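You operate a simulated robot arm through the tools that you are given. There is no shell and no other tool. Be economical: measure what you need, move in short steps, check, and stop when the job is done.

The job below is to be done with a simulated robot arm. You get a single attempt, and the scene is never put back.

## Task
Tighten the frame, zero the counter, set firm tension and wind 6 metres.
Fine: one press of the key.
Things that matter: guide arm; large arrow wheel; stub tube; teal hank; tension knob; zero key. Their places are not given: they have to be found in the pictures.

The check looks at the end state, three seconds after you hand in, the way a careful person would. Anything else that was tipped, shoved, dropped, spilled or broken makes it a failure.

## Robot
A 7-joint arm with a two-finger parallel gripper, fixed in place. Base frame: the origin is at the foot of the arm, x ahead of it, y to its left, z up; the work surface is at about z = 740. Units: mm, rad, N and s.
With the tool pointing down near the work surface it reaches from about 320 to 740 mm from the base axis. Its first joint turns from -2.007 to 2.007 rad. Payload 3.91 kg.
The TCP is the grasp point between the finger pads, 30 mm short of the fingertips. In the tool frame z runs along the fingers and y along their closing line. The gripper opens to 110 mm. The fingers are 20 mm wide and 10 mm thick; the gripper's body (48 by 112 mm) begins 55 mm behind the TCP.
Orientation is that of the tool frame in the base frame, as [roll, pitch, yaw] about the fixed x, y, z axes, in that order (R = Rz(yaw) Ry(pitch) Rx(roll)). With the fingers straight down and closing along the base's y, the tool's x points along the base's -x, its y along +y and its z along -z.

## Interface
- The arm moves only by the tool nudge_tool. Its argument "series" is a list of rows, each a list of 6 numbers: the shift along the base's x, y, z in m, then the turn, a rotation vector about the base's x, y, z in rad. In form: [[tx, ty, tz, wx, wy, wz], ...]. A call has 1 to 12 rows; each row shifts and turns the commanded pose from where the row before left it. "hand" is the finger opening in m, from 0 to 0.11, set as the call begins (left out, the last holds). A row lasts 0.2 s, in which the tool goes at most 50 mm and 0.15 rad; a call with a longer step from one row to the next is refused whole, and so is a gripper value outside its range. A pose out of reach is approached as far as the arm can. The call stops where the force on the tool passes 40 N (or 10 N more than at its start, if that is more) or the arm is blocked; 0.2 s more then pass. The fingers move at their own pace (about 108 mm/s each) and stop on an object; they squeeze with about 43 N. The grip force told is the motor's: it shows also when the fingers shut on nothing. Time passes only in rows, and 0.2 s behind the last, so rows that do not move let the fingers close. The reply holds the time, the measured pose of the TCP, the force on the tool along the base axes, the opening and the grip force, in the units named above and with some noise, with the torque about the TCP (base axes, N m) and any sound that the robot's microphone picked up.
- Cameras (640 x 400 px; columns grow to the right, rows downward): "scene" is fixed at [399.9, 498.7, 1499.6]; the picture's right is [0.95, 0.32, 0.00], its down [-0.20, 0.61, -0.76] and it looks along [-0.24, 0.72, 0.65] (base axes); focal length 214 px, centre (320, 200). "wrist" rides on the gripper at [72, 17, -103] in the tool frame; the picture's right is [-0.23, 0.97, 0.00], its down [-0.76, -0.18, -0.62] and it looks along [-0.61, -0.14, 0.78] (tool axes); focal length 222 px, centre (320, 200).
- grab_frame(camera): a new picture of that camera. No time passes.
- raise_lower(by): slides the trunk up (or, below 0, down) by that many mm; the arm rides with it, the base frame stays. It gives what a move gives, with no picture.
- locate(camera, pixels): for up to 12 pixels [column, row] of the newest picture of that camera ("zoom" is the newest enlarged one), the place [x, y, z] in the base frame of the surface seen there, good to about 2 mm. No time passes.
- inspect(camera, box): a new picture of the part [left, top, right, bottom] of that camera's present view, enlarged. No time passes.
- hand_in(): hands the job in; it is judged then, once.

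Work in short steps. Measure before you move; look again where a grasp or a placing could have gone wrong, and mend it. You have 80 turns and 38 pictures in all, those below and enlarged ones among them. Open the gripper and draw the arm clear of the work before you hand the job in, unless the task says otherwise; then end with one line.

The tools are called after "Call:" as name(argument=value, ...) on one line, values as JSON. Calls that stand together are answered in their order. nudge_tool: Moves the arm, as the interface text tells. Its arguments: {"type":"object","properties":{"series":{"type":"array","items":{"type":"array","items":{"type":"number"}}},"hand":{"type":"number"}},"required":["series"]} The other tools are called the same way: raise_lower (by) slides the trunk up or down; grab_frame (camera) takes a picture; locate (camera, pixels) gives the place of the surface under pixels of a picture; inspect (camera, box) takes an enlarged picture of a part of a camera's view; hand_in () hands the job in.

At the start:

```text
time: 0.0
ee_pos: [251.8, 396.9, 1407.4]
ee_rot: [-3.141, 0.002, 3.141]
contact_force: [0.2, 0.0, -0.1]
ft_torque: [0.04, -0.01, -0.01]
grip_width: 110.1
grasp_force: 0.1
trunk travel left (down, up): [-700.0, 290.0]
```

scene: 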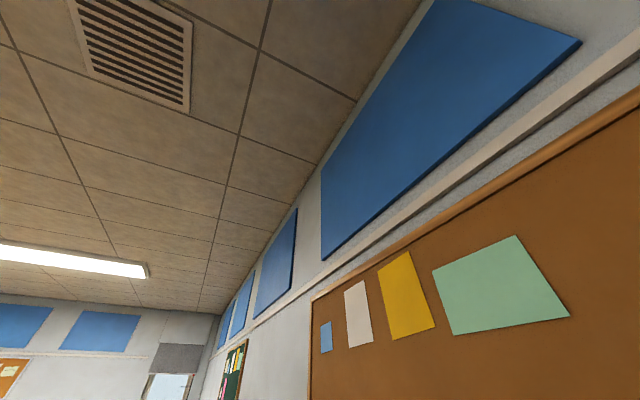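
wrist: 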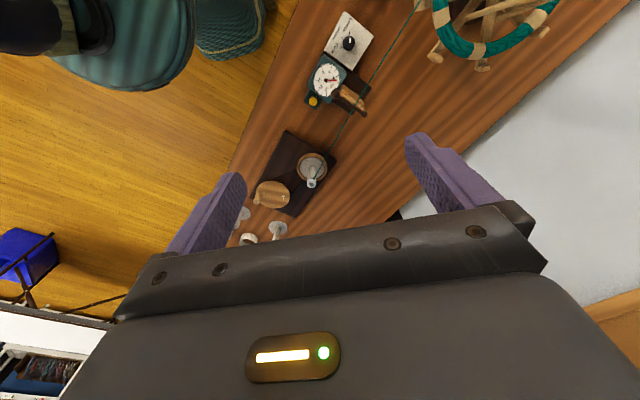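

The scene camera sees only the ceiling, so the wrist camera has to do. The bench is in its upper middle (columns 230-560, rows 0-245); I enlarge that part.

Call:
inspect(camera="wrist", box=[220, 0, 420, 125])

Call:
locate(camera="wrist", pixels=[[349, 43], [326, 80], [312, 101], [352, 97], [312, 165], [272, 193], [340, 130], [437, 57], [490, 20], [420, 5], [240, 215], [278, 230]])

```text
3.20 times, centred on (320, 62) of wrist
```

zoom: 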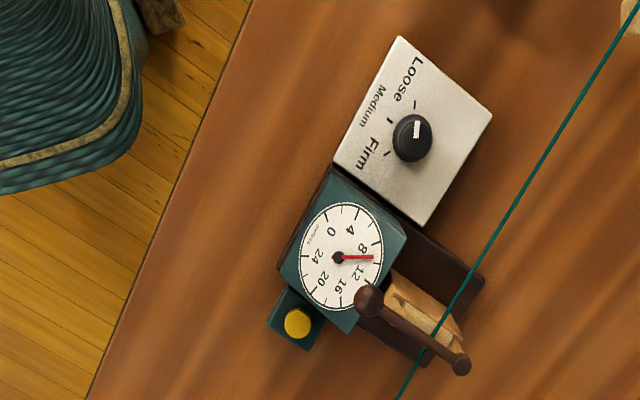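

```text
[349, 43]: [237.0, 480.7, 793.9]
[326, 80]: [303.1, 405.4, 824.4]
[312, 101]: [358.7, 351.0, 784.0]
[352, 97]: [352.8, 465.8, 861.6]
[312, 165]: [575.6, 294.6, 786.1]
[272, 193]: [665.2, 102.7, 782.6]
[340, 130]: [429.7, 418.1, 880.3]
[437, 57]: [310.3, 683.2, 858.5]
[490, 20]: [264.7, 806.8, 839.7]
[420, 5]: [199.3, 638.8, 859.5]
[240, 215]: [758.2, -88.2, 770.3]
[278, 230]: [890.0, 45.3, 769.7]
```

The counter reads about 9, with the yellow key below it, and the knob sits between Loose and Medium. Next I look closely at the winder (about 312,165) and the frame with the hank (about 490,20).

Call:
inspect(camera="wrist", box=[220, 120, 380, 220])

Call:
inspect(camera="wrist", box=[400, 0, 576, 110])

```text
4.00 times, centred on (300, 170) of wrist
```

zoom: 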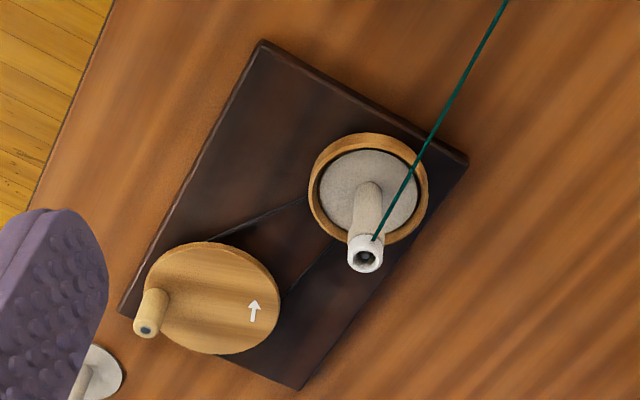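

```text
3.64 times, centred on (488, 55) of wrist
```

zoom: 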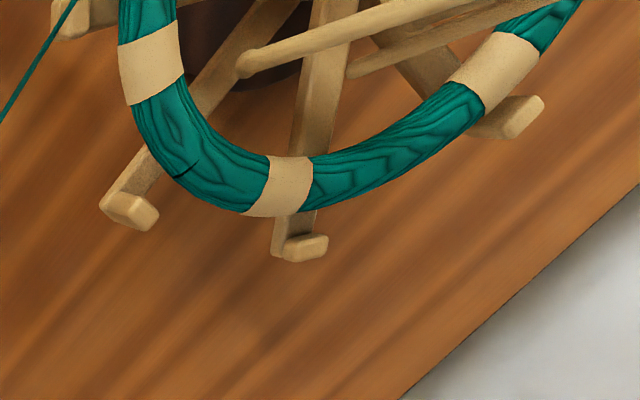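

The wheel by the winder carries an arrow and a handle, and the stub tube is on the spool beside it. The frame is only half in view, so I turn the tool about z by 1.5 rad to aim the wrist camera at +y.

Call:
nudge_tool(series=[[0, 0, 0, 0, 0, 0.15], [0, 0, 0, 0, 0, 0.15], [0, 0, 0, 0, 0, 0.15], [0, 0, 0, 0, 0, 0.15], [0, 0, 0, 0, 0, 0.15], [0, 0, 0, 0, 0, 0.15], [0, 0, 0, 0, 0, 0.15], [0, 0, 0, 0, 0, 0.15], [0, 0, 0, 0, 0, 0.15], [0, 0, 0, 0, 0, 0.15]])

Call:
grab_frame(camera="wrist")

```text
time: 2.2
ee_pos: [251.4, 398.3, 1406.8]
ee_rot: [3.141, -0.001, -1.639]
contact_force: [-0.1, -0.7, -0.3]
ft_torque: [-0.01, -0.02, 0.0]
grip_width: 110.0
grasp_force: 0.1
trunk travel left (down, up): [-700.0, 290.0]
```

```text
32 pictures are left
```

wrist: 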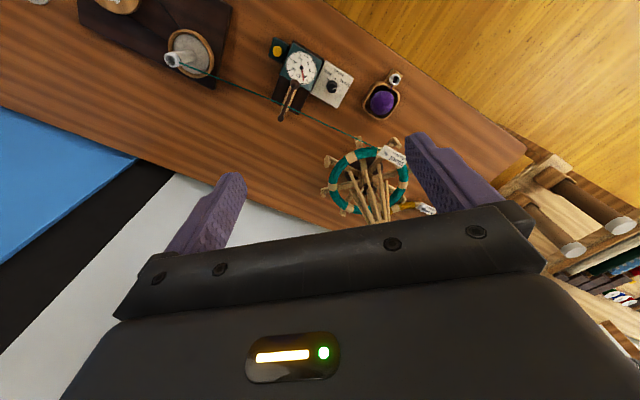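

The whole frame now shows around (370,180), with a tag at (392,156) and something yellow at (410,207). I enlarge it and locate the main points.

Call:
inspect(camera="wrist", box=[300, 125, 444, 225])

Call:
locate(camera="wrist", pixels=[[302, 68], [278, 48], [333, 87], [287, 100], [365, 180], [392, 156], [380, 100], [172, 60], [190, 55], [120, 3], [424, 209], [330, 190]])

```text
4.00 times, centred on (372, 175) of wrist
```

zoom: 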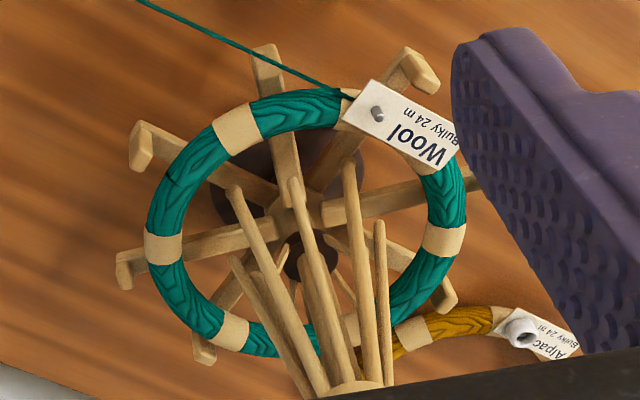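

```text
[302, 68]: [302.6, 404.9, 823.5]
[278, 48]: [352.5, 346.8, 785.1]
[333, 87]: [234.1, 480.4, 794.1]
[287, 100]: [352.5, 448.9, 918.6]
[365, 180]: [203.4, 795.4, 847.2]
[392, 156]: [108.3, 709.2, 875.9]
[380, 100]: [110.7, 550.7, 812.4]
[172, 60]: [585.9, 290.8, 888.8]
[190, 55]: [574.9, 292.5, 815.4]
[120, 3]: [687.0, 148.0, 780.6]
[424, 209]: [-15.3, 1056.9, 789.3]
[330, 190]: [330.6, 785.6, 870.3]
```

The sticks converge on a crown near zoom (350,385), which looks like the top of the frame. I locate points on the crown, sticks, tag and hooks.

Call:
locate(camera="zoom", pixels=[[352, 387], [330, 392], [350, 165], [235, 190], [295, 182], [379, 225], [377, 114], [140, 150], [415, 60], [310, 265], [265, 50], [240, 180]])

Call:
nudge_tool(series=[[0, 0.04, 0, 0, 0, 0], [0, 0.04, 0, 0, 0, 0], [0, 0.04, 0, 0, 0, 0], [0, 0.04, 0, 0, 0, 0]])

Call:
grab_frame(camera="wrist")

```text
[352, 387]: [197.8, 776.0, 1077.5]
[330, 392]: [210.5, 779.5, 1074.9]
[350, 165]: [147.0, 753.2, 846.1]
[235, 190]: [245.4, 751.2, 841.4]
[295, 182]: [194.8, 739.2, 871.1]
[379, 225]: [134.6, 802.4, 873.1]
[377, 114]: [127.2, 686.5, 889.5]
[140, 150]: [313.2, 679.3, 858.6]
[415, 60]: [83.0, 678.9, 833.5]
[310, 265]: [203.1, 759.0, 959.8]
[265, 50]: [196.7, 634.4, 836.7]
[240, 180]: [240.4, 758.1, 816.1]
```

```text
time: 3.2
ee_pos: [251.1, 472.2, 1382.1]
ee_rot: [-3.138, 0.008, -1.644]
contact_force: [0.8, -1.0, 0.4]
ft_torque: [0.05, -0.01, 0.01]
grip_width: 110.3
grasp_force: 0.1
out of reach, approached as far as the arm can: row 1, 2, 3, 4
trunk travel left (down, up): [-700.0, 290.0]
```

```text
30 pictures are left
```

wrist: 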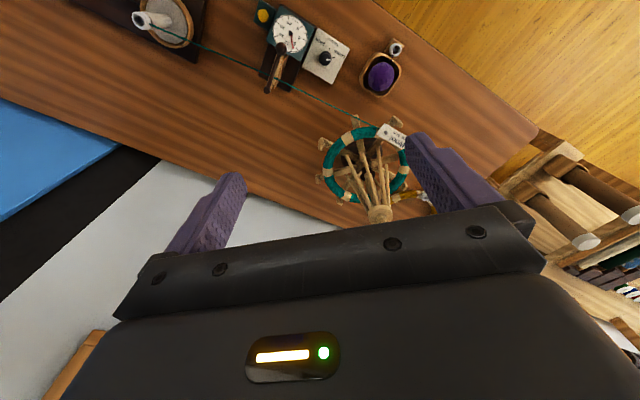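

The crown is now visible at (380,214), though the arm is at the edge of its reach at this height. I enlarge the frame before lowering.

Call:
inspect(camera="wrist", box=[310, 115, 438, 225])

```text
3.64 times, centred on (374, 170) of wrist
```

zoom: 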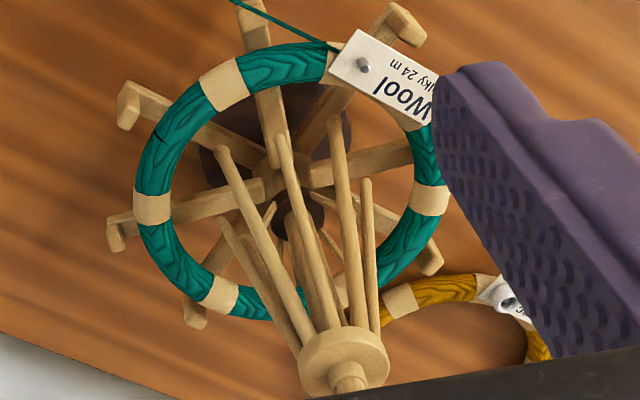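

A round collar sits at the top of the post with ribs running down from it, and a short tip stands above it. I lower the trunk 220 mm to see it from the side.

Call:
raise_lower(by=-220)

Call:
grab_frame(camera="wrist")

```text
time: 5.5
ee_pos: [250.8, 474.6, 1160.7]
ee_rot: [-3.139, 0.004, -1.642]
contact_force: [-0.1, 0.4, -0.8]
ft_torque: [-0.01, 0.02, -0.02]
grip_width: 110.1
grasp_force: 0.0
trunk travel left (down, up): [-480.0, 510.0]
```

```text
28 pictures are left
```

wrist: 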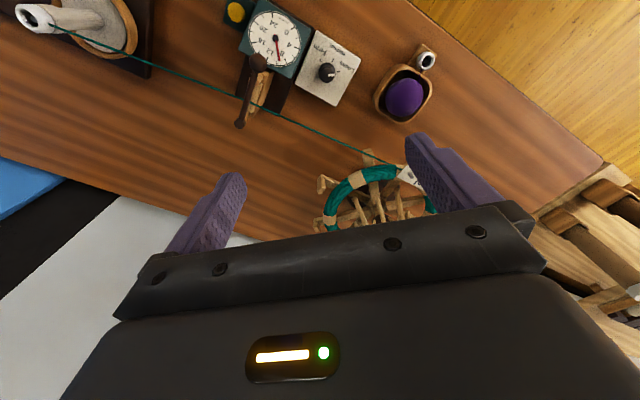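

The camera hangs upside down, so far things sit low in the picture and the hand hides the crown. I tilt the tool 0.75 rad about base x to look more level at the frame.

Call:
nudge_tool(series=[[0, 0, 0, 0.15, 0, 0], [0, 0, 0, 0.15, 0, 0], [0, 0, 0, 0.15, 0, 0], [0, 0, 0, 0.15, 0, 0], [0, 0, 0, 0.15, 0, 0]])

Call:
grab_frame(camera="wrist")

```text
time: 6.7
ee_pos: [251.6, 474.6, 1159.7]
ee_rot: [3.077, 0.753, -1.668]
contact_force: [0.2, -0.4, -0.5]
ft_torque: [0.02, -0.01, 0.07]
grip_width: 110.0
grasp_force: 0.0
trunk travel left (down, up): [-480.0, 510.0]
```

```text
27 pictures are left
```

wrist: 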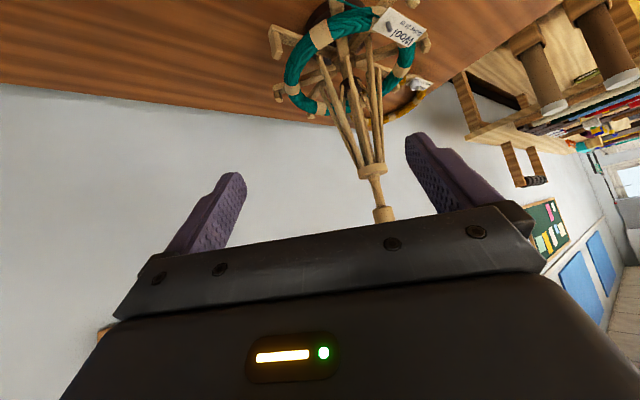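

The side view shows a post with an end knob at (383,213) and the runner collar at (370,171), where the ribs meet. I enlarge it.

Call:
inspect(camera="wrist", box=[260, 0, 452, 225])

Call:
locate(camera="wrist", pixels=[[383, 213], [383, 209], [377, 190], [371, 171], [362, 171], [381, 171], [365, 158], [395, 25], [352, 110], [298, 33], [324, 110], [340, 22]])

```text
1.78 times, centred on (356, 112) of wrist
```

zoom: 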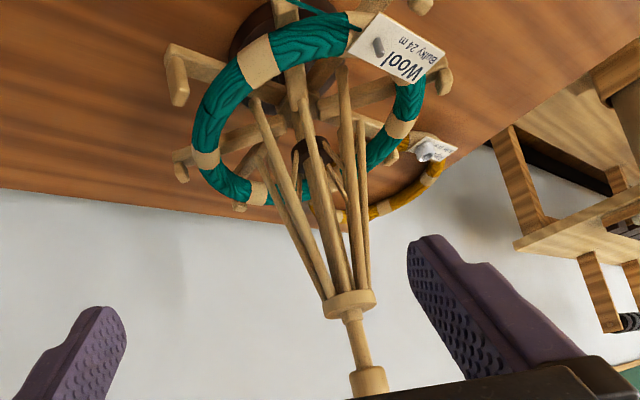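

```text
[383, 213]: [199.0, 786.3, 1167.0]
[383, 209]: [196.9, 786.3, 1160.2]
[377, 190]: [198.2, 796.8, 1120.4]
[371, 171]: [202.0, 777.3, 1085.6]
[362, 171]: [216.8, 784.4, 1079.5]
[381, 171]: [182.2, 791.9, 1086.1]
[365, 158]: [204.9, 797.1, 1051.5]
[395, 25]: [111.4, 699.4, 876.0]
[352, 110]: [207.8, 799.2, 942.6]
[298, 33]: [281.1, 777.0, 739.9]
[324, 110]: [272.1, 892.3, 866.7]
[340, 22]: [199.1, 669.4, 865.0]
```

The runner collar is near (200, ~797, 1080) on a post at x≈199, with a free neck above it up to the knob at z≈1165. I make the fingers nearly horizontal, pointing +y, and bring them in front of the neck.

Call:
nudge_tool(series=[[-0.01, 0.02, -0.01, 0, -0.048, 0.051], [-0.01, 0.03, -0.01, 0.15, 0, 0], [-0.01, 0.03, -0.01, 0.15, 0, 0], [-0.01, 0.03, -0.01, 0.15, 0, 0], [-0.01, 0.03, -0.005, 0.15, 0, 0], [-0.003, 0.01, 0, 0.12, 0, 0], [0, 0, 0, 0, 0, 0]], hand=0.07)

Call:
grab_frame(camera="wrist")

```text
time: 8.3
ee_pos: [197.9, 624.2, 1114.2]
ee_rot: [3.123, 1.474, -1.592]
contact_force: [0.6, -0.2, 0.6]
ft_torque: [0.02, -0.02, 0.03]
grip_width: 70.2
grasp_force: 0.1
trunk travel left (down, up): [-480.0, 510.0]
```

```text
25 pictures are left
```

wrist: 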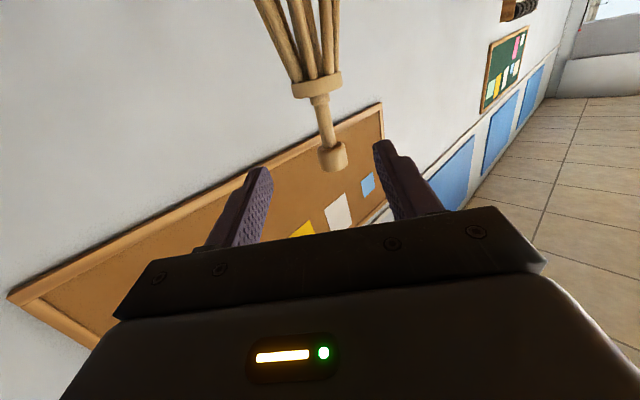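

The collar is at (317,85), the neck at (323,115) and the knob at (332,155), and the pose is as wanted. I measure them from here.

Call:
locate(camera="wrist", pixels=[[332, 150], [319, 157], [346, 153], [330, 143], [324, 120], [319, 100], [317, 91], [316, 80], [294, 90], [340, 79], [314, 74], [318, 95]])

```text
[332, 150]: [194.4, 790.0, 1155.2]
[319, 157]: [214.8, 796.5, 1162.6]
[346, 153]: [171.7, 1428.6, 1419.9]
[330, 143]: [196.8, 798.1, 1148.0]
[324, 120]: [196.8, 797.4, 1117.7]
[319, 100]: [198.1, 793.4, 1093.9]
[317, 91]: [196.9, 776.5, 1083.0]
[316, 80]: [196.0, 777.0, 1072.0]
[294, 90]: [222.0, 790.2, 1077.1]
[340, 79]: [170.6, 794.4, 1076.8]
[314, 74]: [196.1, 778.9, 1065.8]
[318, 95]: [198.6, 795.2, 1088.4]
```

The collar's top is at z≈1088, its radius about 24, and its axis near (197, 800). I advance the open fingers around the neck at z≈1114, then narrow them to 26 mm.

Call:
nudge_tool(series=[[0, 0.035, 0, 0, 0, 0], [0, 0.035, 0, 0, 0, 0], [0, 0.035, 0, 0, 0, 0], [0, 0.035, 0, 0, 0, 0], [0, 0.03, 0, 0, 0, 0], [0, 0, 0, 0, 0, 0]])

Call:
nudge_tool(series=[[0, 0, 0, 0, 0, 0], [0, 0, 0, 0, 0, 0]], hand=0.026)

```text
time: 9.7
ee_pos: [197.7, 795.7, 1115.1]
ee_rot: [3.128, 1.471, -1.585]
contact_force: [-0.6, -0.5, 0.1]
ft_torque: [0.04, 0.0, -0.03]
grip_width: 69.9
grasp_force: 0.1
trunk travel left (down, up): [-480.0, 510.0]
```

```text
time: 10.3
ee_pos: [198.8, 796.3, 1115.0]
ee_rot: [3.126, 1.474, -1.585]
contact_force: [0.9, 0.3, 0.6]
ft_torque: [0.0, 0.03, 0.02]
grip_width: 25.7
grasp_force: 0.0
trunk travel left (down, up): [-480.0, 510.0]
```

The fingers surround the neck with no contact force. I push down in small steps onto the collar.

Call:
nudge_tool(series=[[0, 0, -0.01, 0, 0, 0], [0, 0, -0.006, 0, 0, 0], [0, 0, -0.005, 0, 0, 0], [0, 0, -0.005, 0, 0, 0], [0, 0, -0.005, 0, 0, 0], [0, 0, -0.005, 0, 0, 0]])

Call:
grab_frame(camera="wrist")

```text
time: 11.5
ee_pos: [198.8, 794.2, 1098.9]
ee_rot: [-3.138, 1.496, -1.577]
contact_force: [0.1, 2.0, 6.2]
ft_torque: [0.23, 0.05, -0.01]
grip_width: 26.1
grasp_force: 0.3
trunk travel left (down, up): [-480.0, 510.0]
stopped in row 5: the force on the tool passed its limit at 44 N (the readings are from after the stop); the commanded pose is now the measured one
```

```text
24 pictures are left
```

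wrist: 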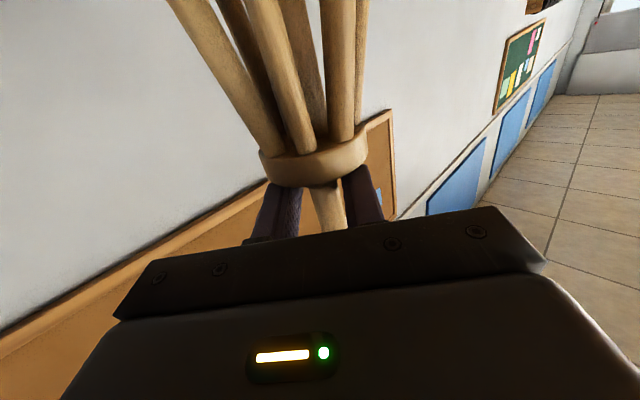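

The push stopped at 44 N with the fingers on the collar at z≈1089 and no travel, so this crown looks fixed. I open, back out and look lower on the post for a runner.

Call:
nudge_tool(series=[[0, 0, 0.008, 0, 0, 0], [0, 0, 0.004, 0, 0, 0], [0, 0, 0, 0, 0, 0]], hand=0.07)

Call:
nudge_tool(series=[[0, -0.04, 0, 0, 0, 0], [0, -0.04, 0, 0, 0, 0], [0, -0.04, 0, 0, 0, 0], [0, -0.045, 0, 0, 0, 0], [0, -0.045, 0, 0, 0, 0], [0, -0.04, 0, -0.15, 0, 0], [0, -0.04, 0, -0.15, 0, 0], [0, -0.0, 0, -0.15, 0, 0], [0, 0, 0, -0.1, 0, 0], [0, 0, 0, 0, 0, 0]])

Call:
inspect(camera="wrist", box=[220, 0, 440, 220])

```text
time: 12.3
ee_pos: [198.5, 794.8, 1107.2]
ee_rot: [3.135, 1.49, -1.584]
contact_force: [0.0, -0.5, -0.1]
ft_torque: [-0.01, -0.01, 0.0]
grip_width: 69.8
grasp_force: 0.0
trunk travel left (down, up): [-480.0, 510.0]
```

```text
time: 14.5
ee_pos: [198.5, 505.8, 1106.8]
ee_rot: [-3.135, 0.942, -1.573]
contact_force: [-0.7, 0.6, -0.5]
ft_torque: [-0.01, -0.01, 0.02]
grip_width: 69.8
grasp_force: 0.0
trunk travel left (down, up): [-480.0, 510.0]
```

```text
1.82 times, centred on (330, 110) of wrist
```

zoom: 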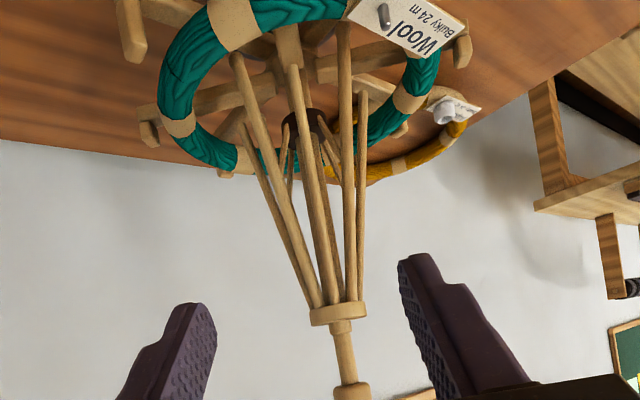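

A dark runner with short struts to the ribs sits low on the post at zoom (312,122), as in an umbrella: lifting it should spread the ribs. I measure it.

Call:
locate(camera="zoom", pixels=[[305, 118], [314, 115], [322, 130], [296, 132], [285, 125], [292, 165], [330, 150], [338, 180], [320, 170], [246, 75], [352, 80], [360, 100]])

Call:
inspect(camera="wrist", box=[290, 20, 370, 110])

```text
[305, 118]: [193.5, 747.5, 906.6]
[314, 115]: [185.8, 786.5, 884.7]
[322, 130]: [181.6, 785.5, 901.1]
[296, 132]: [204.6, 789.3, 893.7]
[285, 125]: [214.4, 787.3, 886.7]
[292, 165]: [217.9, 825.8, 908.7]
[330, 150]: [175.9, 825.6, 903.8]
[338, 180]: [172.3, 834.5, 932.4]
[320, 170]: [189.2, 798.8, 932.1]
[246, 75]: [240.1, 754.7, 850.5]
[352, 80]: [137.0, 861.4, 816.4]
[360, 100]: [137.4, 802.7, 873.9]
```

```text
4.44 times, centred on (330, 65) of wrist
```

zoom: 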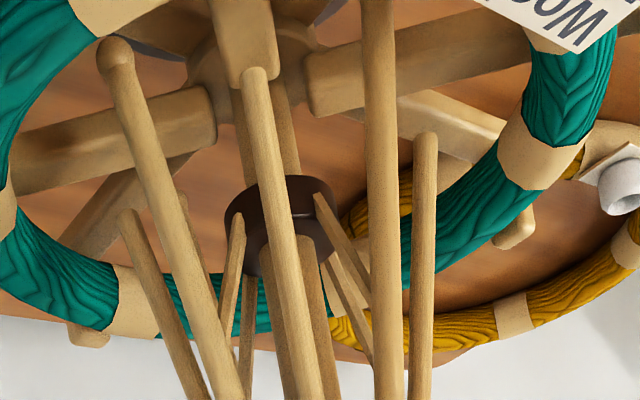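

The runner is a dark disc of radius ≈18 at z≈880-900, below the ribs' cone. To lift it from underneath I want the camera above the hand, clear of the hank, so I roll the tool π about its finger axis at this safe spot.

Call:
nudge_tool(series=[[0, 0, 0, 0, 0.121, -0.088], [0, 0, 0, 0, 0.121, -0.088], [0, 0, 0, 0, 0.121, -0.088], [0, 0, 0, 0, 0.121, -0.088], [0, 0, 0, 0, 0.121, -0.088], [0, 0, 0, 0, 0.121, -0.088], [0, 0, 0, 0, 0.121, -0.088], [0, 0, 0, 0, 0.121, -0.088], [0, 0, 0, 0, 0.121, -0.088], [0, 0, 0, 0, 0.121, -0.088], [0, 0, 0, 0, 0.121, -0.088], [0, 0, 0, 0, 0.121, -0.088]])

Call:
nudge_tool(series=[[0, 0, 0, 0, 0.121, -0.088], [0, 0, 0, 0, 0.121, -0.088], [0, 0, 0, 0, 0.121, -0.088], [0, 0, 0, 0, 0.121, -0.088], [0, 0, 0, 0, 0.121, -0.088], [0, 0, 0, 0, 0.121, -0.088], [0, 0, 0, 0, 0.121, -0.088], [0, 0, 0, 0, 0.121, -0.088], [0, 0, 0, 0, 0.113, -0.082], [0, 0, 0, 0, 0, 0]])

Call:
grab_frame(camera="wrist")

```text
time: 17.1
ee_pos: [197.5, 504.7, 1109.2]
ee_rot: [2.218, -0.183, 3.006]
contact_force: [-0.3, -0.1, 0.1]
ft_torque: [0.03, 0.0, 0.0]
grip_width: 69.9
grasp_force: 0.0
trunk travel left (down, up): [-480.0, 510.0]
```

```text
time: 19.3
ee_pos: [199.0, 506.1, 1108.0]
ee_rot: [3.137, -0.942, 1.585]
contact_force: [-0.3, 0.3, -0.4]
ft_torque: [-0.01, 0.0, -0.04]
grip_width: 70.0
grasp_force: 0.0
trunk travel left (down, up): [-480.0, 510.0]
```

```text
21 pictures are left
```

wrist: 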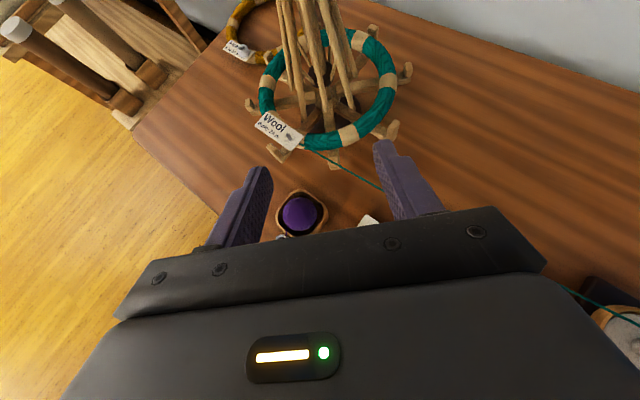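

The roll worked and the frame now shows upright. I enlarge the ribs and the hank to find the gaps.

Call:
inspect(camera="wrist", box=[240, 0, 420, 170])

```text
2.35 times, centred on (330, 85) of wrist
```

zoom: 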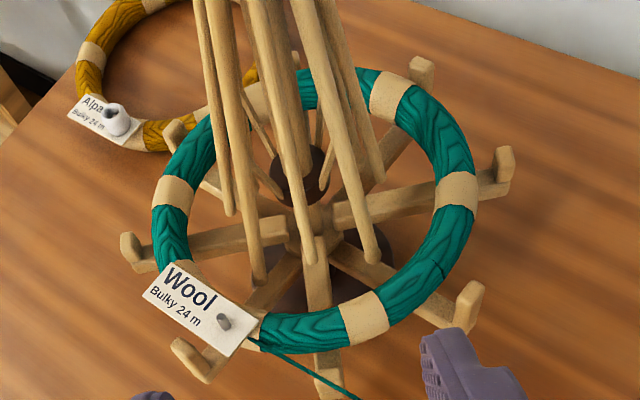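

The front rib ends at zoom (305,255), with others at (258,280), (228,210) and (370,260); the runner is at (290,170). I locate all of these and the hank's top.

Call:
locate(camera="zoom", pixels=[[307, 250], [258, 275], [228, 208], [371, 255], [378, 172], [280, 185], [316, 180], [332, 85], [362, 305], [300, 335], [455, 190], [318, 270]])

Call:
locate(camera="zoom", pixels=[[300, 165], [283, 160], [250, 120], [268, 182], [325, 185], [300, 100], [310, 215], [230, 120], [290, 150], [340, 130], [200, 290], [277, 172]])

```text
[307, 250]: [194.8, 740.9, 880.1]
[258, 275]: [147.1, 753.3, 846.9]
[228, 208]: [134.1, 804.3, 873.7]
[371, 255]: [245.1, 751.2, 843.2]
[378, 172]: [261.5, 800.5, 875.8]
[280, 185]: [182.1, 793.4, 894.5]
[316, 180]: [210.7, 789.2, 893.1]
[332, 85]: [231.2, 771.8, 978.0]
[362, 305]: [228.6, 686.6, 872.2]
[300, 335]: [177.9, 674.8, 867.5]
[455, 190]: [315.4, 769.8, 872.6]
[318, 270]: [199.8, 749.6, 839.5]
```

```text
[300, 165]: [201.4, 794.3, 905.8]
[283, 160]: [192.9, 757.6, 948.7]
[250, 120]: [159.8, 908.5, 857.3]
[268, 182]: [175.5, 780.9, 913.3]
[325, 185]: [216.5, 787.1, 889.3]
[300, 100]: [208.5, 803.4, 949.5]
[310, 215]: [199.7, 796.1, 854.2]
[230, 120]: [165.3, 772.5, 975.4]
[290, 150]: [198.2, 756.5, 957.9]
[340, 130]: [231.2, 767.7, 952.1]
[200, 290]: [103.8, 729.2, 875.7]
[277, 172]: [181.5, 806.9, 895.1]
```

The ribs are spaced 45° apart (front rib x≈195, tips at r≈65), and the runner's underside is at z≈882 above the hub top at ≈854. I go to a staging pose sloping 24° down, with the fingers at 26 mm to straddle the front rib and post.

Call:
nudge_tool(series=[[0, 0.02, -0.025, 0.07, 0, -0.005], [0, 0.02, -0.025, 0.07, 0, -0.005], [0, 0.02, -0.03, 0.07, 0, -0.004], [0, 0.02, -0.03, 0, 0, 0], [-0.001, 0.02, -0.03, 0, 0, 0], [-0.001, 0.018, -0.023, 0, 0, 0], [0, 0, 0, 0, 0, 0]], hand=0.026)

Call:
grab_frame(camera="wrist")

```text
time: 20.9
ee_pos: [196.6, 620.6, 945.8]
ee_rot: [3.131, -1.151, 1.579]
contact_force: [0.2, -0.6, -1.1]
ft_torque: [0.01, 0.0, -0.01]
grip_width: 26.0
grasp_force: 0.0
trunk travel left (down, up): [-480.0, 510.0]
```

```text
19 pictures are left
```

wrist: 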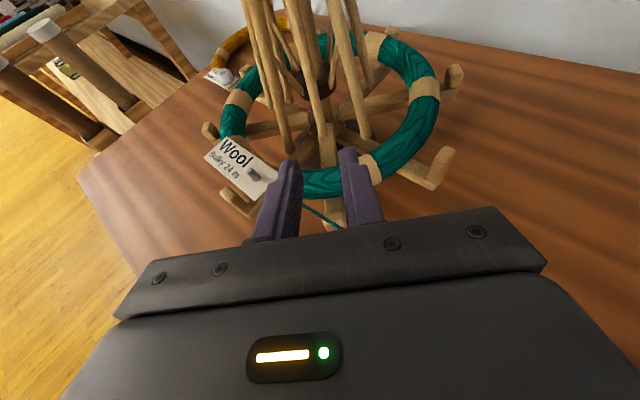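

The fingers are aligned with the front rib between them. I advance most of the way along the slope and look again.

Call:
nudge_tool(series=[[0, 0.03, -0.0133, 0, 0, 0], [0, 0.03, -0.0133, 0, 0, 0], [0, 0.03, -0.0133, 0, 0, 0], [0, 0.02, -0.009, 0, 0, 0], [0, 0, 0, 0, 0, 0]])

Call:
inspect(camera="wrist", box=[220, 50, 420, 230])

```text
time: 22.1
ee_pos: [195.7, 733.7, 896.8]
ee_rot: [3.13, -1.152, 1.578]
contact_force: [0.1, 0.5, -0.3]
ft_torque: [-0.01, 0.0, 0.0]
grip_width: 26.2
grasp_force: 0.2
trunk travel left (down, up): [-480.0, 510.0]
```

```text
2.22 times, centred on (320, 140) of wrist
```

zoom: 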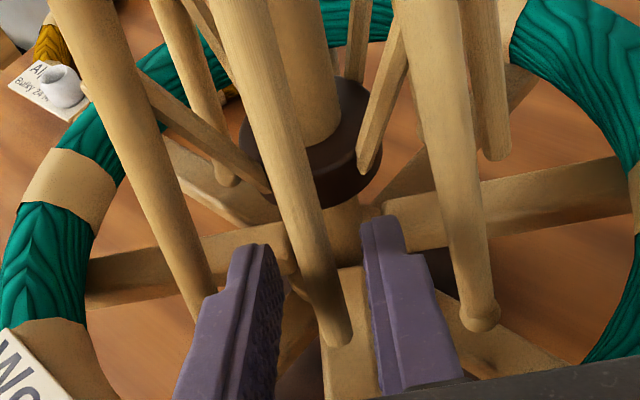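

The fingertips are just in front of and below the dark runner. I measure its rim, the hub below and the fingertips.

Call:
locate(camera="zoom", pixels=[[345, 200], [340, 165], [262, 175], [375, 175], [247, 145], [345, 240], [300, 60], [330, 60], [245, 248], [378, 220], [342, 210], [320, 320]])

```text
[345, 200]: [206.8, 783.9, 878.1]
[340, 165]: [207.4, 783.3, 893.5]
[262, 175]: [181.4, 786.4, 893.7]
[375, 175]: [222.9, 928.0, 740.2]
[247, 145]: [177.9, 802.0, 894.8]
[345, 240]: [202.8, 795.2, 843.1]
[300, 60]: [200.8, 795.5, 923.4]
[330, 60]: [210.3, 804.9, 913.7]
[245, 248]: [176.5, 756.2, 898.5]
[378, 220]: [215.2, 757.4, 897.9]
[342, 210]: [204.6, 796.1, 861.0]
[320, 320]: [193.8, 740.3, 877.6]
```

The runner's axis is about (199, 803), with radius 21 and underside z≈877; spoke tops are at ≈842. I open to 30 mm, dip, then slide the tips under its front half.

Call:
nudge_tool(series=[[0.0033, 0.005, -0.009, 0, 0, 0], [0, 0.005, -0.009, 0, 0, 0], [0, 0.009, -0.003, 0, 0, 0], [0, 0.01, -0.003, 0, 0, 0], [0, 0.009, -0.002, 0, 0, 0], [0, 0, 0, 0, 0, 0]], hand=0.03)

Call:
inspect(camera="wrist", box=[220, 50, 420, 230])

```text
time: 23.3
ee_pos: [199.7, 767.7, 879.6]
ee_rot: [3.125, -1.166, 1.585]
contact_force: [-0.6, -4.4, 11.0]
ft_torque: [-0.84, -0.05, -0.05]
grip_width: 29.8
grasp_force: 0.1
trunk travel left (down, up): [-480.0, 510.0]
stopped in row 5: the force on the tool passed its limit at 41 N (the readings are from after the stop); the commanded pose is now the measured one
```

```text
2.22 times, centred on (320, 140) of wrist
```

zoom: 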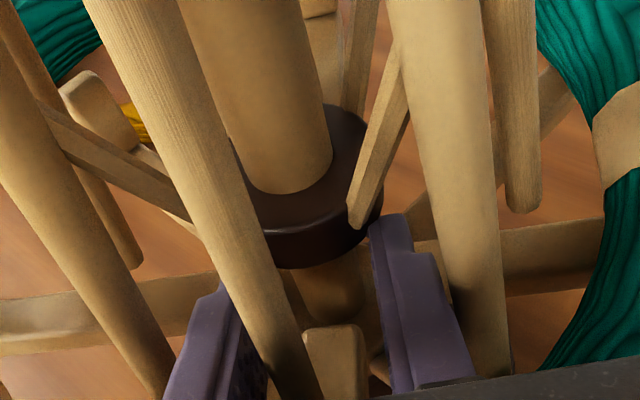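

The stop came from underneath: the torque (-0.84 N m with 11 N up) puts the contact about 76 mm behind the TCP, so the palm touched the hank. I back off along the slope, tilt steeper to 32°, and slide in again.

Call:
nudge_tool(series=[[0, -0.009, 0.006, 0, 0, 0], [0, -0.01, 0.003, -0.05, 0, 0], [0, 0, 0, -0.09, 0, 0], [0, 0, 0, 0, 0, 0]])

Call:
nudge_tool(series=[[-0.0005, 0.002, -0.006, 0, 0, 0], [0, 0.005, -0.0025, 0, 0, 0], [0, 0.007, -0.0025, 0, 0, 0], [0, 0.006, -0.002, 0, 0, 0], [0, 0, 0, 0, 0, 0]])

Call:
inspect(camera="wrist", box=[220, 50, 420, 230])

```text
time: 24.3
ee_pos: [198.8, 748.8, 886.5]
ee_rot: [3.127, -1.019, 1.581]
contact_force: [-0.8, -0.4, -0.2]
ft_torque: [0.02, 0.02, 0.0]
grip_width: 30.4
grasp_force: 0.1
trunk travel left (down, up): [-480.0, 510.0]
```

```text
time: 25.5
ee_pos: [198.9, 770.6, 871.8]
ee_rot: [3.13, -1.019, 1.58]
contact_force: [-0.2, 0.4, 0.0]
ft_torque: [0.02, 0.0, -0.01]
grip_width: 30.0
grasp_force: 0.0
trunk travel left (down, up): [-480.0, 510.0]
```

```text
2.22 times, centred on (320, 140) of wrist
```

zoom: 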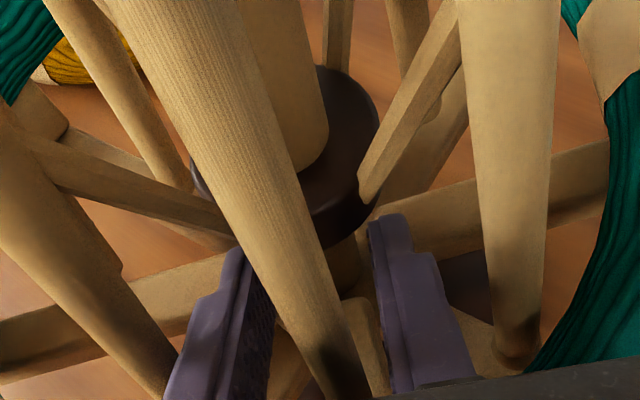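

No contact now; the tips should be under the runner with about 10 mm to spare. I narrow to 27 mm and lift slowly.

Call:
nudge_tool(series=[[0.0005, 0.003, 0, 0, 0, 0], [0, 0, 0.004, 0, 0, 0], [0, 0, 0.004, 0, 0, 0], [0, 0, 0.004, 0, 0, 0], [0, 0, 0.004, 0, 0, 0], [0, 0, 0.004, 0, 0, 0]], hand=0.027)

Call:
inspect(camera="wrist", box=[220, 50, 420, 230])

```text
time: 26.9
ee_pos: [199.4, 771.6, 891.6]
ee_rot: [3.126, -1.017, 1.579]
contact_force: [0.2, -0.7, 0.5]
ft_torque: [-0.03, 0.01, -0.01]
grip_width: 26.9
grasp_force: 0.1
trunk travel left (down, up): [-480.0, 510.0]
```

```text
2.22 times, centred on (320, 140) of wrist
```

zoom: 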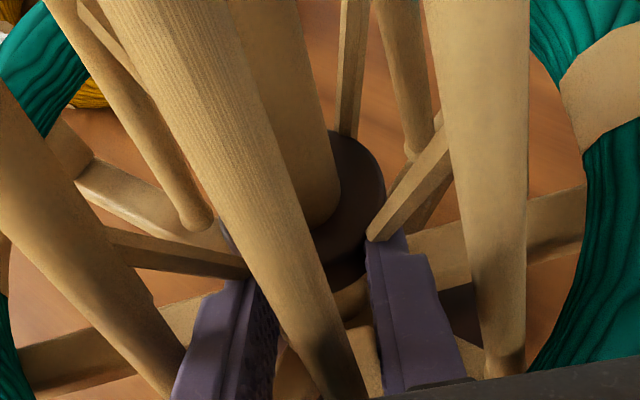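

No force after 20 mm of lift. I measure the runner and fingertips to see whether it moved.

Call:
locate(camera="zoom", pixels=[[345, 280], [340, 250], [365, 170], [365, 210], [383, 240], [235, 290], [370, 235], [300, 60], [505, 360], [410, 190], [225, 235], [345, 310]])

```text
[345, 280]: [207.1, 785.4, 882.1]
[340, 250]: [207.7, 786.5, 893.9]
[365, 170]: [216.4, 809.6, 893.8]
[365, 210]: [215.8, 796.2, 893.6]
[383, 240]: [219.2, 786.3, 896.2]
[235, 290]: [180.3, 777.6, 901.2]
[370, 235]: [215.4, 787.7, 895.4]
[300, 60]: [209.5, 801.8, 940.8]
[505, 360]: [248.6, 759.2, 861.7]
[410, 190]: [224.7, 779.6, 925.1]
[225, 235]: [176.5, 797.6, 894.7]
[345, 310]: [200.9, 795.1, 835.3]
```

The runner has not moved (top still z≈894): the rounded tips sit at y≈787, just in front of its rim. I go down 18 mm, advance 7 mm more and lift again with 25 mm opening.

Call:
nudge_tool(series=[[0, -0.003, -0.009, 0, 0, 0], [0, -0.001, -0.009, 0, 0, 0], [0, 0.004, -0.001, 0, 0, 0], [0, 0.004, 0, 0, 0, 0], [0, 0.003, 0, 0, 0, 0], [0, 0, 0, 0, 0, 0]], hand=0.025)

Call:
nudge_tool(series=[[0, 0, 0.004, 0, 0, 0], [0, 0, 0.004, 0, 0, 0], [0, 0, 0.004, 0, 0, 0], [0, 0, 0.004, 0, 0, 0], [0, 0, 0, 0, 0, 0]])

```text
time: 28.3
ee_pos: [198.8, 778.7, 873.4]
ee_rot: [3.13, -1.019, 1.578]
contact_force: [-1.0, -0.9, 0.8]
ft_torque: [-0.04, 0.0, 0.05]
grip_width: 25.6
grasp_force: 0.7
trunk travel left (down, up): [-480.0, 510.0]
```

```text
time: 29.5
ee_pos: [199.9, 780.5, 889.2]
ee_rot: [3.131, -1.019, 1.579]
contact_force: [-3.5, 1.1, -0.8]
ft_torque: [-0.01, 0.06, 0.04]
grip_width: 26.4
grasp_force: 1.4
trunk travel left (down, up): [-480.0, 510.0]
```

A small force shows now (Fx -3.5 N, opening held at 26.4). I look at what the fingers touch.

Call:
inspect(camera="wrist", box=[240, 50, 400, 200])

Call:
locate(camera="zoom", pixels=[[400, 200], [390, 250], [400, 280], [350, 330], [230, 300], [420, 300], [280, 250], [350, 100], [200, 200], [360, 260], [410, 240], [370, 290]])

```text
2.67 times, centred on (320, 125) of wrist
```

zoom: 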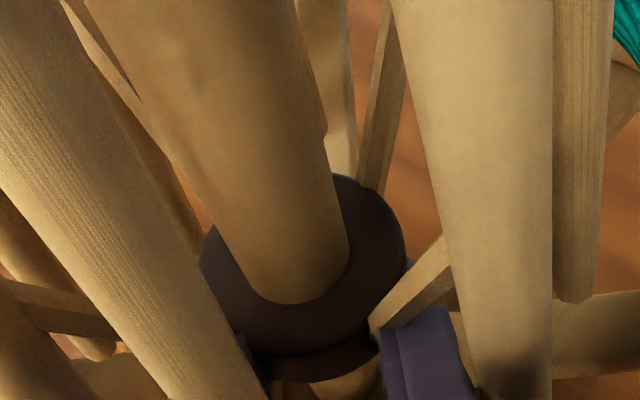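

```text
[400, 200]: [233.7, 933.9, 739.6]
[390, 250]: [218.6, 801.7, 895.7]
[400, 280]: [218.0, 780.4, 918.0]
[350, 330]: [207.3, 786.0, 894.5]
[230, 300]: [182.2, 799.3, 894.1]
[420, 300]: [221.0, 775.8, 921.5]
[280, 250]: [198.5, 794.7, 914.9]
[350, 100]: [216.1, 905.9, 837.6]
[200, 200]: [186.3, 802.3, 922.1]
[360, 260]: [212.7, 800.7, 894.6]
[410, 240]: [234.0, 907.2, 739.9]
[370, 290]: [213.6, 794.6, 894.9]
```

I can't yet tell where the right fingertip ends, near zoom (435,315). I locate several points along it.

Call:
locate(camera="zoom", pixels=[[390, 345], [400, 335], [420, 322], [437, 312], [445, 325], [410, 370], [455, 380], [250, 370], [262, 372], [310, 365], [345, 385], [385, 385]])

```text
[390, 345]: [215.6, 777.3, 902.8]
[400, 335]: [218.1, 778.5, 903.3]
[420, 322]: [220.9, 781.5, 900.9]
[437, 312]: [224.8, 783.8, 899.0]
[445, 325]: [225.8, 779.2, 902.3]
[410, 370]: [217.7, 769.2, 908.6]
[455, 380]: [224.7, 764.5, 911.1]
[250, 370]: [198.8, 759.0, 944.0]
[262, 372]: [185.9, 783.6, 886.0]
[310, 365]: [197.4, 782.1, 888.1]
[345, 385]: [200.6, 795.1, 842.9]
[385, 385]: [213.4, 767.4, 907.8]
```

The readings are ambiguous, so I test directly: lift 16 mm more and watch the force, grip width and runner.

Call:
nudge_tool(series=[[0, 0, 0.004, 0, 0, 0], [0, 0, 0.004, 0, 0, 0], [0, 0, 0.004, 0, 0, 0], [0, 0, 0.004, 0, 0, 0], [0, 0, 0, 0, 0, 0]])

Call:
grab_frame(camera="wrist")

Call:
locate(camera="wrist", pixels=[[325, 160], [330, 170], [335, 150], [340, 130], [372, 180], [290, 120], [320, 175], [345, 160], [350, 185], [300, 170], [310, 190], [360, 100]])

```text
time: 30.7
ee_pos: [199.0, 780.3, 905.4]
ee_rot: [3.13, -1.018, 1.579]
contact_force: [-3.2, 0.1, -1.8]
ft_torque: [-0.06, 0.06, 0.13]
grip_width: 26.0
grasp_force: 2.2
trunk travel left (down, up): [-480.0, 510.0]
```

```text
13 pictures are left
```

wrist: 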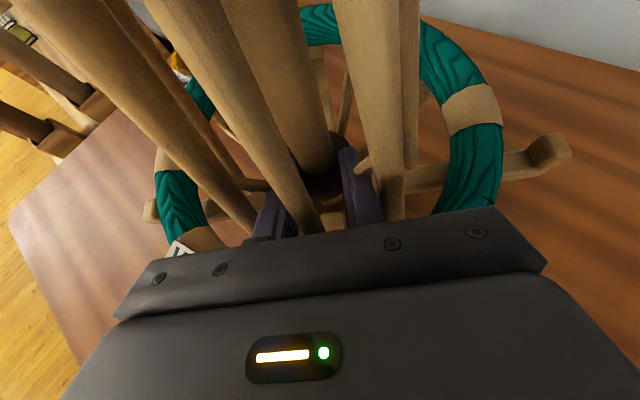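

```text
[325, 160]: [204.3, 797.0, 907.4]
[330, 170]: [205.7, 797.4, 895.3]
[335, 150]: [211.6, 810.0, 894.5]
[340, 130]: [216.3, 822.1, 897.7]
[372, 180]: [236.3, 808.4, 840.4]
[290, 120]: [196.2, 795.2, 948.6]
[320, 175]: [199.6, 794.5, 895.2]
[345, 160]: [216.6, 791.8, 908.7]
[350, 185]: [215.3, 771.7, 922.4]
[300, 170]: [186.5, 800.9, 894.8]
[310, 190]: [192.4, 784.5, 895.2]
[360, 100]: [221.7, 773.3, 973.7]
```

The runner stayed at z≈894 while the fingers rose alongside it, held at 26 mm with a light force, so the tips are touching its sides. They overlap it in height, so I close to grip it and see the width.

Call:
nudge_tool(series=[[0, 0, -0.003, 0, 0, 0], [0, 0, 0, 0, 0, 0], [0, 0, 0, 0, 0, 0]], hand=0.0)

```text
time: 31.5
ee_pos: [197.0, 780.1, 905.0]
ee_rot: [3.128, -1.023, 1.581]
contact_force: [-5.8, 9.8, 15.0]
ft_torque: [0.13, 0.55, 0.17]
grip_width: 23.4
grasp_force: 45.2
trunk travel left (down, up): [-480.0, 510.0]
```

The fingers hold something 23.4 mm wide firmly. I lift gently and see whether it follows.

Call:
nudge_tool(series=[[0, 0, 0.004, 0, 0, 0], [0, 0, 0.004, 0, 0, 0], [0, 0, 0.004, 0, 0, 0], [0, 0, 0.004, 0, 0, 0], [0, 0, 0, 0, 0, 0]])

Call:
inspect(camera="wrist", box=[240, 50, 400, 200])

Call:
locate(camera="zoom", pixels=[[390, 250], [350, 330], [230, 300], [360, 260], [370, 290], [310, 340], [240, 330], [300, 360]])

```text
time: 32.6
ee_pos: [198.1, 779.6, 904.4]
ee_rot: [3.136, -0.999, 1.577]
contact_force: [-0.2, 15.5, -8.5]
ft_torque: [1.05, 0.33, 0.04]
grip_width: 23.8
grasp_force: 45.3
trunk travel left (down, up): [-480.0, 510.0]
stopped in row 5: the force on the tool passed its limit at 42 N (the readings are from after the stop); the commanded pose is now the measured one
```

```text
2.67 times, centred on (320, 125) of wrist
```

zoom: 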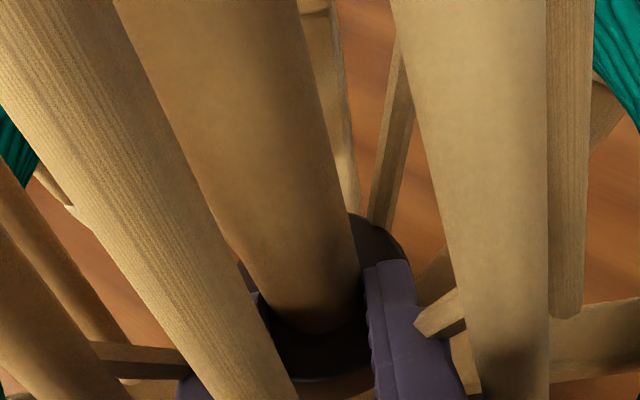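

```text
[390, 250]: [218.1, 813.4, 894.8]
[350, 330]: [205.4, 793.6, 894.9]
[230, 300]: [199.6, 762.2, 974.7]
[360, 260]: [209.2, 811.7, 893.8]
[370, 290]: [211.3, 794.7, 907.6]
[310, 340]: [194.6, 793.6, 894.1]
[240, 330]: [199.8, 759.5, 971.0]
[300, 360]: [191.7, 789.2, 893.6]
```

The fingers hold only the post (23 mm). They have passed through the runner and struts without contact, so those have no solid body, while the crown collar does. It has about 60 mm of free post above it, so I back out and will try lifting the crown.

Call:
nudge_tool(series=[[0, 0, 0, 0, 0, 0], [0, -0.02, 0.0125, 0, 0, 0], [0, -0.03, 0.0187, 0, 0, 0], [0, -0.035, 0.022, 0, 0, 0], [0, -0.035, 0.022, 0, 0, 0], [0, -0.035, 0.022, 0, 0, 0], [0, -0.02, 0.02, 0.15, 0, 0], [0, 0, 0.02, 0.15, 0, 0], [0, 0, 0.02, 0.15, 0, 0], [0, 0, 0.015, 0.07, 0, 0], [0, 0, 0, 0, 0, 0]], hand=0.04)

```text
time: 35.0
ee_pos: [198.5, 604.4, 1081.1]
ee_rot: [3.073, -1.522, 1.636]
contact_force: [-0.1, -0.2, 0.3]
ft_torque: [0.02, 0.01, 0.03]
grip_width: 40.1
grasp_force: 0.1
trunk travel left (down, up): [-480.0, 510.0]
```

Clear and level. I open to 80 mm, advance so the pads span the crown at z≈1079, and close.

Call:
nudge_tool(series=[[0, 0.03, 0, 0, 0, 0], [0, 0.035, -0.001, 0, 0, 0], [0, 0.035, -0.001, 0, 0, 0], [0, 0.035, 0, 0, 0, 0], [0, 0.035, 0, 0, 0, 0], [0, 0.024, 0, 0, 0, 0], [0, 0, 0, 0, 0, 0]], hand=0.08)

Call:
nudge_tool(series=[[0, 0, 0, 0, 0, 0], [0, 0, 0, 0, 0, 0], [0, 0, 0, 0, 0, 0]], hand=0.0)

```text
time: 36.6
ee_pos: [199.1, 798.3, 1079.3]
ee_rot: [3.062, -1.521, 1.646]
contact_force: [-0.2, -0.2, -0.1]
ft_torque: [-0.01, -0.01, -0.02]
grip_width: 80.1
grasp_force: 0.0
trunk travel left (down, up): [-480.0, 510.0]
```

```text
time: 37.4
ee_pos: [198.2, 796.8, 1079.7]
ee_rot: [3.07, -1.519, 1.639]
contact_force: [-3.1, -1.0, -1.7]
ft_torque: [0.12, 0.27, 0.01]
grip_width: 58.7
grasp_force: 45.2
trunk travel left (down, up): [-480.0, 510.0]
```

The crown is gripped at 58.7 mm. I lift it gently.

Call:
nudge_tool(series=[[0, 0, 0.004, 0, 0, 0], [0, 0, 0.004, 0, 0, 0], [0, 0, 0.004, 0, 0, 0], [0, 0, 0.004, 0, 0, 0], [0, 0, 0, 0, 0, 0]])

Call:
grab_frame(camera="wrist")

```text
time: 38.6
ee_pos: [197.7, 799.0, 1088.4]
ee_rot: [3.114, -1.511, 1.6]
contact_force: [-7.3, -6.7, -37.9]
ft_torque: [-0.3, 0.39, 0.06]
grip_width: 57.0
grasp_force: 45.3
trunk travel left (down, up): [-480.0, 510.0]
```

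```text
11 pictures are left
```

wrist: 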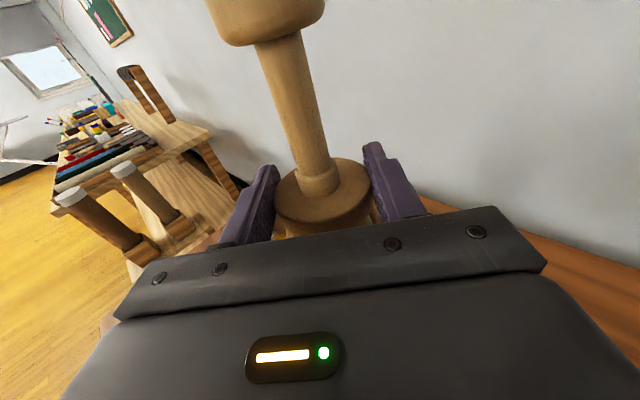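

I lifted about 9 mm against 38 N. I locate the crown's top to see whether it moved or slipped.

Call:
locate(camera="wrist", pixels=[[300, 210], [345, 185], [330, 205], [290, 190], [320, 222], [305, 150], [265, 30], [285, 45], [265, 200], [370, 210]])

```text
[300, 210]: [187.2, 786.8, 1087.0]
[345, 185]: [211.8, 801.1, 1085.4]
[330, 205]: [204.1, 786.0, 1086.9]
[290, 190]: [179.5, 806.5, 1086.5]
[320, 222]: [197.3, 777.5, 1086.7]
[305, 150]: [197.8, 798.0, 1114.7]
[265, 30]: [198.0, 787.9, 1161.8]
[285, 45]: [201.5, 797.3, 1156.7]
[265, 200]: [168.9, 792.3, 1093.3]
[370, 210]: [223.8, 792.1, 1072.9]
```

The crown's top is still z≈1087, so it is fixed and the fingers slipped up it. The post's top knob (z≈1147-1170) is the remaining candidate. I open, rise to it, grip it and read the width.

Call:
nudge_tool(series=[[0, 0, 0, 0, 0, 0], [0, 0, 0.0, 0, 0, 0], [0, 0, 0.03, 0, 0, 0], [0, 0, 0.03, 0, 0, 0], [0, 0, 0.009, 0, 0, 0], [0, 0, 0, 0, 0, 0]], hand=0.08)

Call:
nudge_tool(series=[[0, 0, 0, 0, 0, 0], [0, 0, 0, 0, 0, 0], [0, 0, 0, 0, 0, 0], [0, 0, 0, 0, 0, 0]], hand=0.0)

Call:
grab_frame(camera="wrist")

```text
time: 40.0
ee_pos: [199.4, 797.0, 1164.4]
ee_rot: [3.054, -1.52, 1.653]
contact_force: [0.0, 0.4, 0.0]
ft_torque: [0.01, -0.02, 0.0]
grip_width: 80.0
grasp_force: 0.0
trunk travel left (down, up): [-480.0, 510.0]
```

```text
time: 41.0
ee_pos: [197.7, 798.0, 1165.0]
ee_rot: [3.056, -1.519, 1.653]
contact_force: [-3.8, 0.4, 0.2]
ft_torque: [0.09, 0.0, 0.05]
grip_width: 39.2
grasp_force: 44.8
trunk travel left (down, up): [-480.0, 510.0]
```

```text
10 pictures are left
```

wrist: 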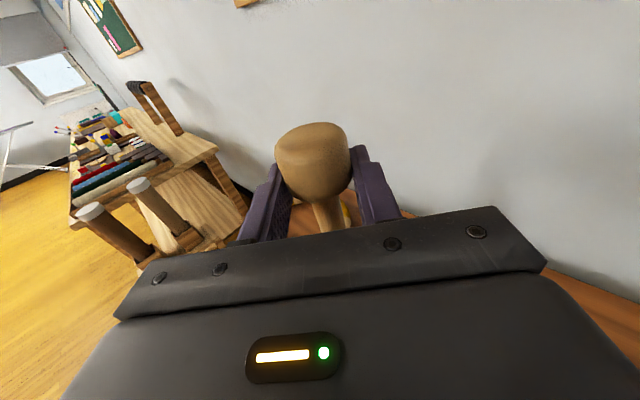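

The knob is a finial about 39 mm wide on a neck that seems to run through the fixed crown, so pulling it up should raise the runner. I try pulling up slowly.

Call:
nudge_tool(series=[[0, 0, 0.004, 0, 0, 0], [0, 0, 0.004, 0, 0, 0], [0, 0, 0.004, 0, 0, 0], [0, 0, 0.004, 0, 0, 0], [0, 0, 0, 0, 0, 0]])

```text
time: 42.2
ee_pos: [198.1, 797.0, 1179.6]
ee_rot: [3.057, -1.52, 1.649]
contact_force: [-6.1, -10.8, -11.4]
ft_torque: [0.58, -0.16, 0.06]
grip_width: 38.9
grasp_force: 44.7
trunk travel left (down, up): [-480.0, 510.0]
```

The knob followed 15 mm with only 11 N. I keep pulling, watching for the force rise or a sound.

Call:
nudge_tool(series=[[0, 0, 0.004, 0, 0, 0], [0, 0, 0.004, 0, 0, 0], [0, 0, 0.004, 0, 0, 0], [0, 0, 0.004, 0, 0, 0], [0, 0, 0, 0, 0, 0]])

Call:
nudge_tool(series=[[0, 0, 0.003, 0, 0, 0], [0, 0, 0.003, 0, 0, 0], [0, 0, 0.003, 0, 0, 0], [0, 0, 0.003, 0, 0, 0], [0, 0, 0, 0, 0, 0]])

```text
time: 42.6
ee_pos: [198.0, 796.1, 1178.5]
ee_rot: [3.088, -1.51, 1.622]
contact_force: [-1.9, -14.4, -8.0]
ft_torque: [1.11, -0.12, 0.0]
grip_width: 39.0
grasp_force: 45.1
trunk travel left (down, up): [-480.0, 510.0]
stopped in row 2: the force on the tool passed its limit at 45 N (the readings are from after the stop); the commanded pose is now the measured one
```

```text
time: 43.1
ee_pos: [197.9, 796.3, 1178.8]
ee_rot: [3.097, -1.503, 1.611]
contact_force: [-2.9, -19.6, -9.9]
ft_torque: [1.06, -0.07, 0.03]
grip_width: 39.0
grasp_force: 45.4
trunk travel left (down, up): [-480.0, 510.0]
stopped in row 2: the force on the tool passed its limit at 44 N (the readings are from after the stop); the commanded pose is now the measured one
```

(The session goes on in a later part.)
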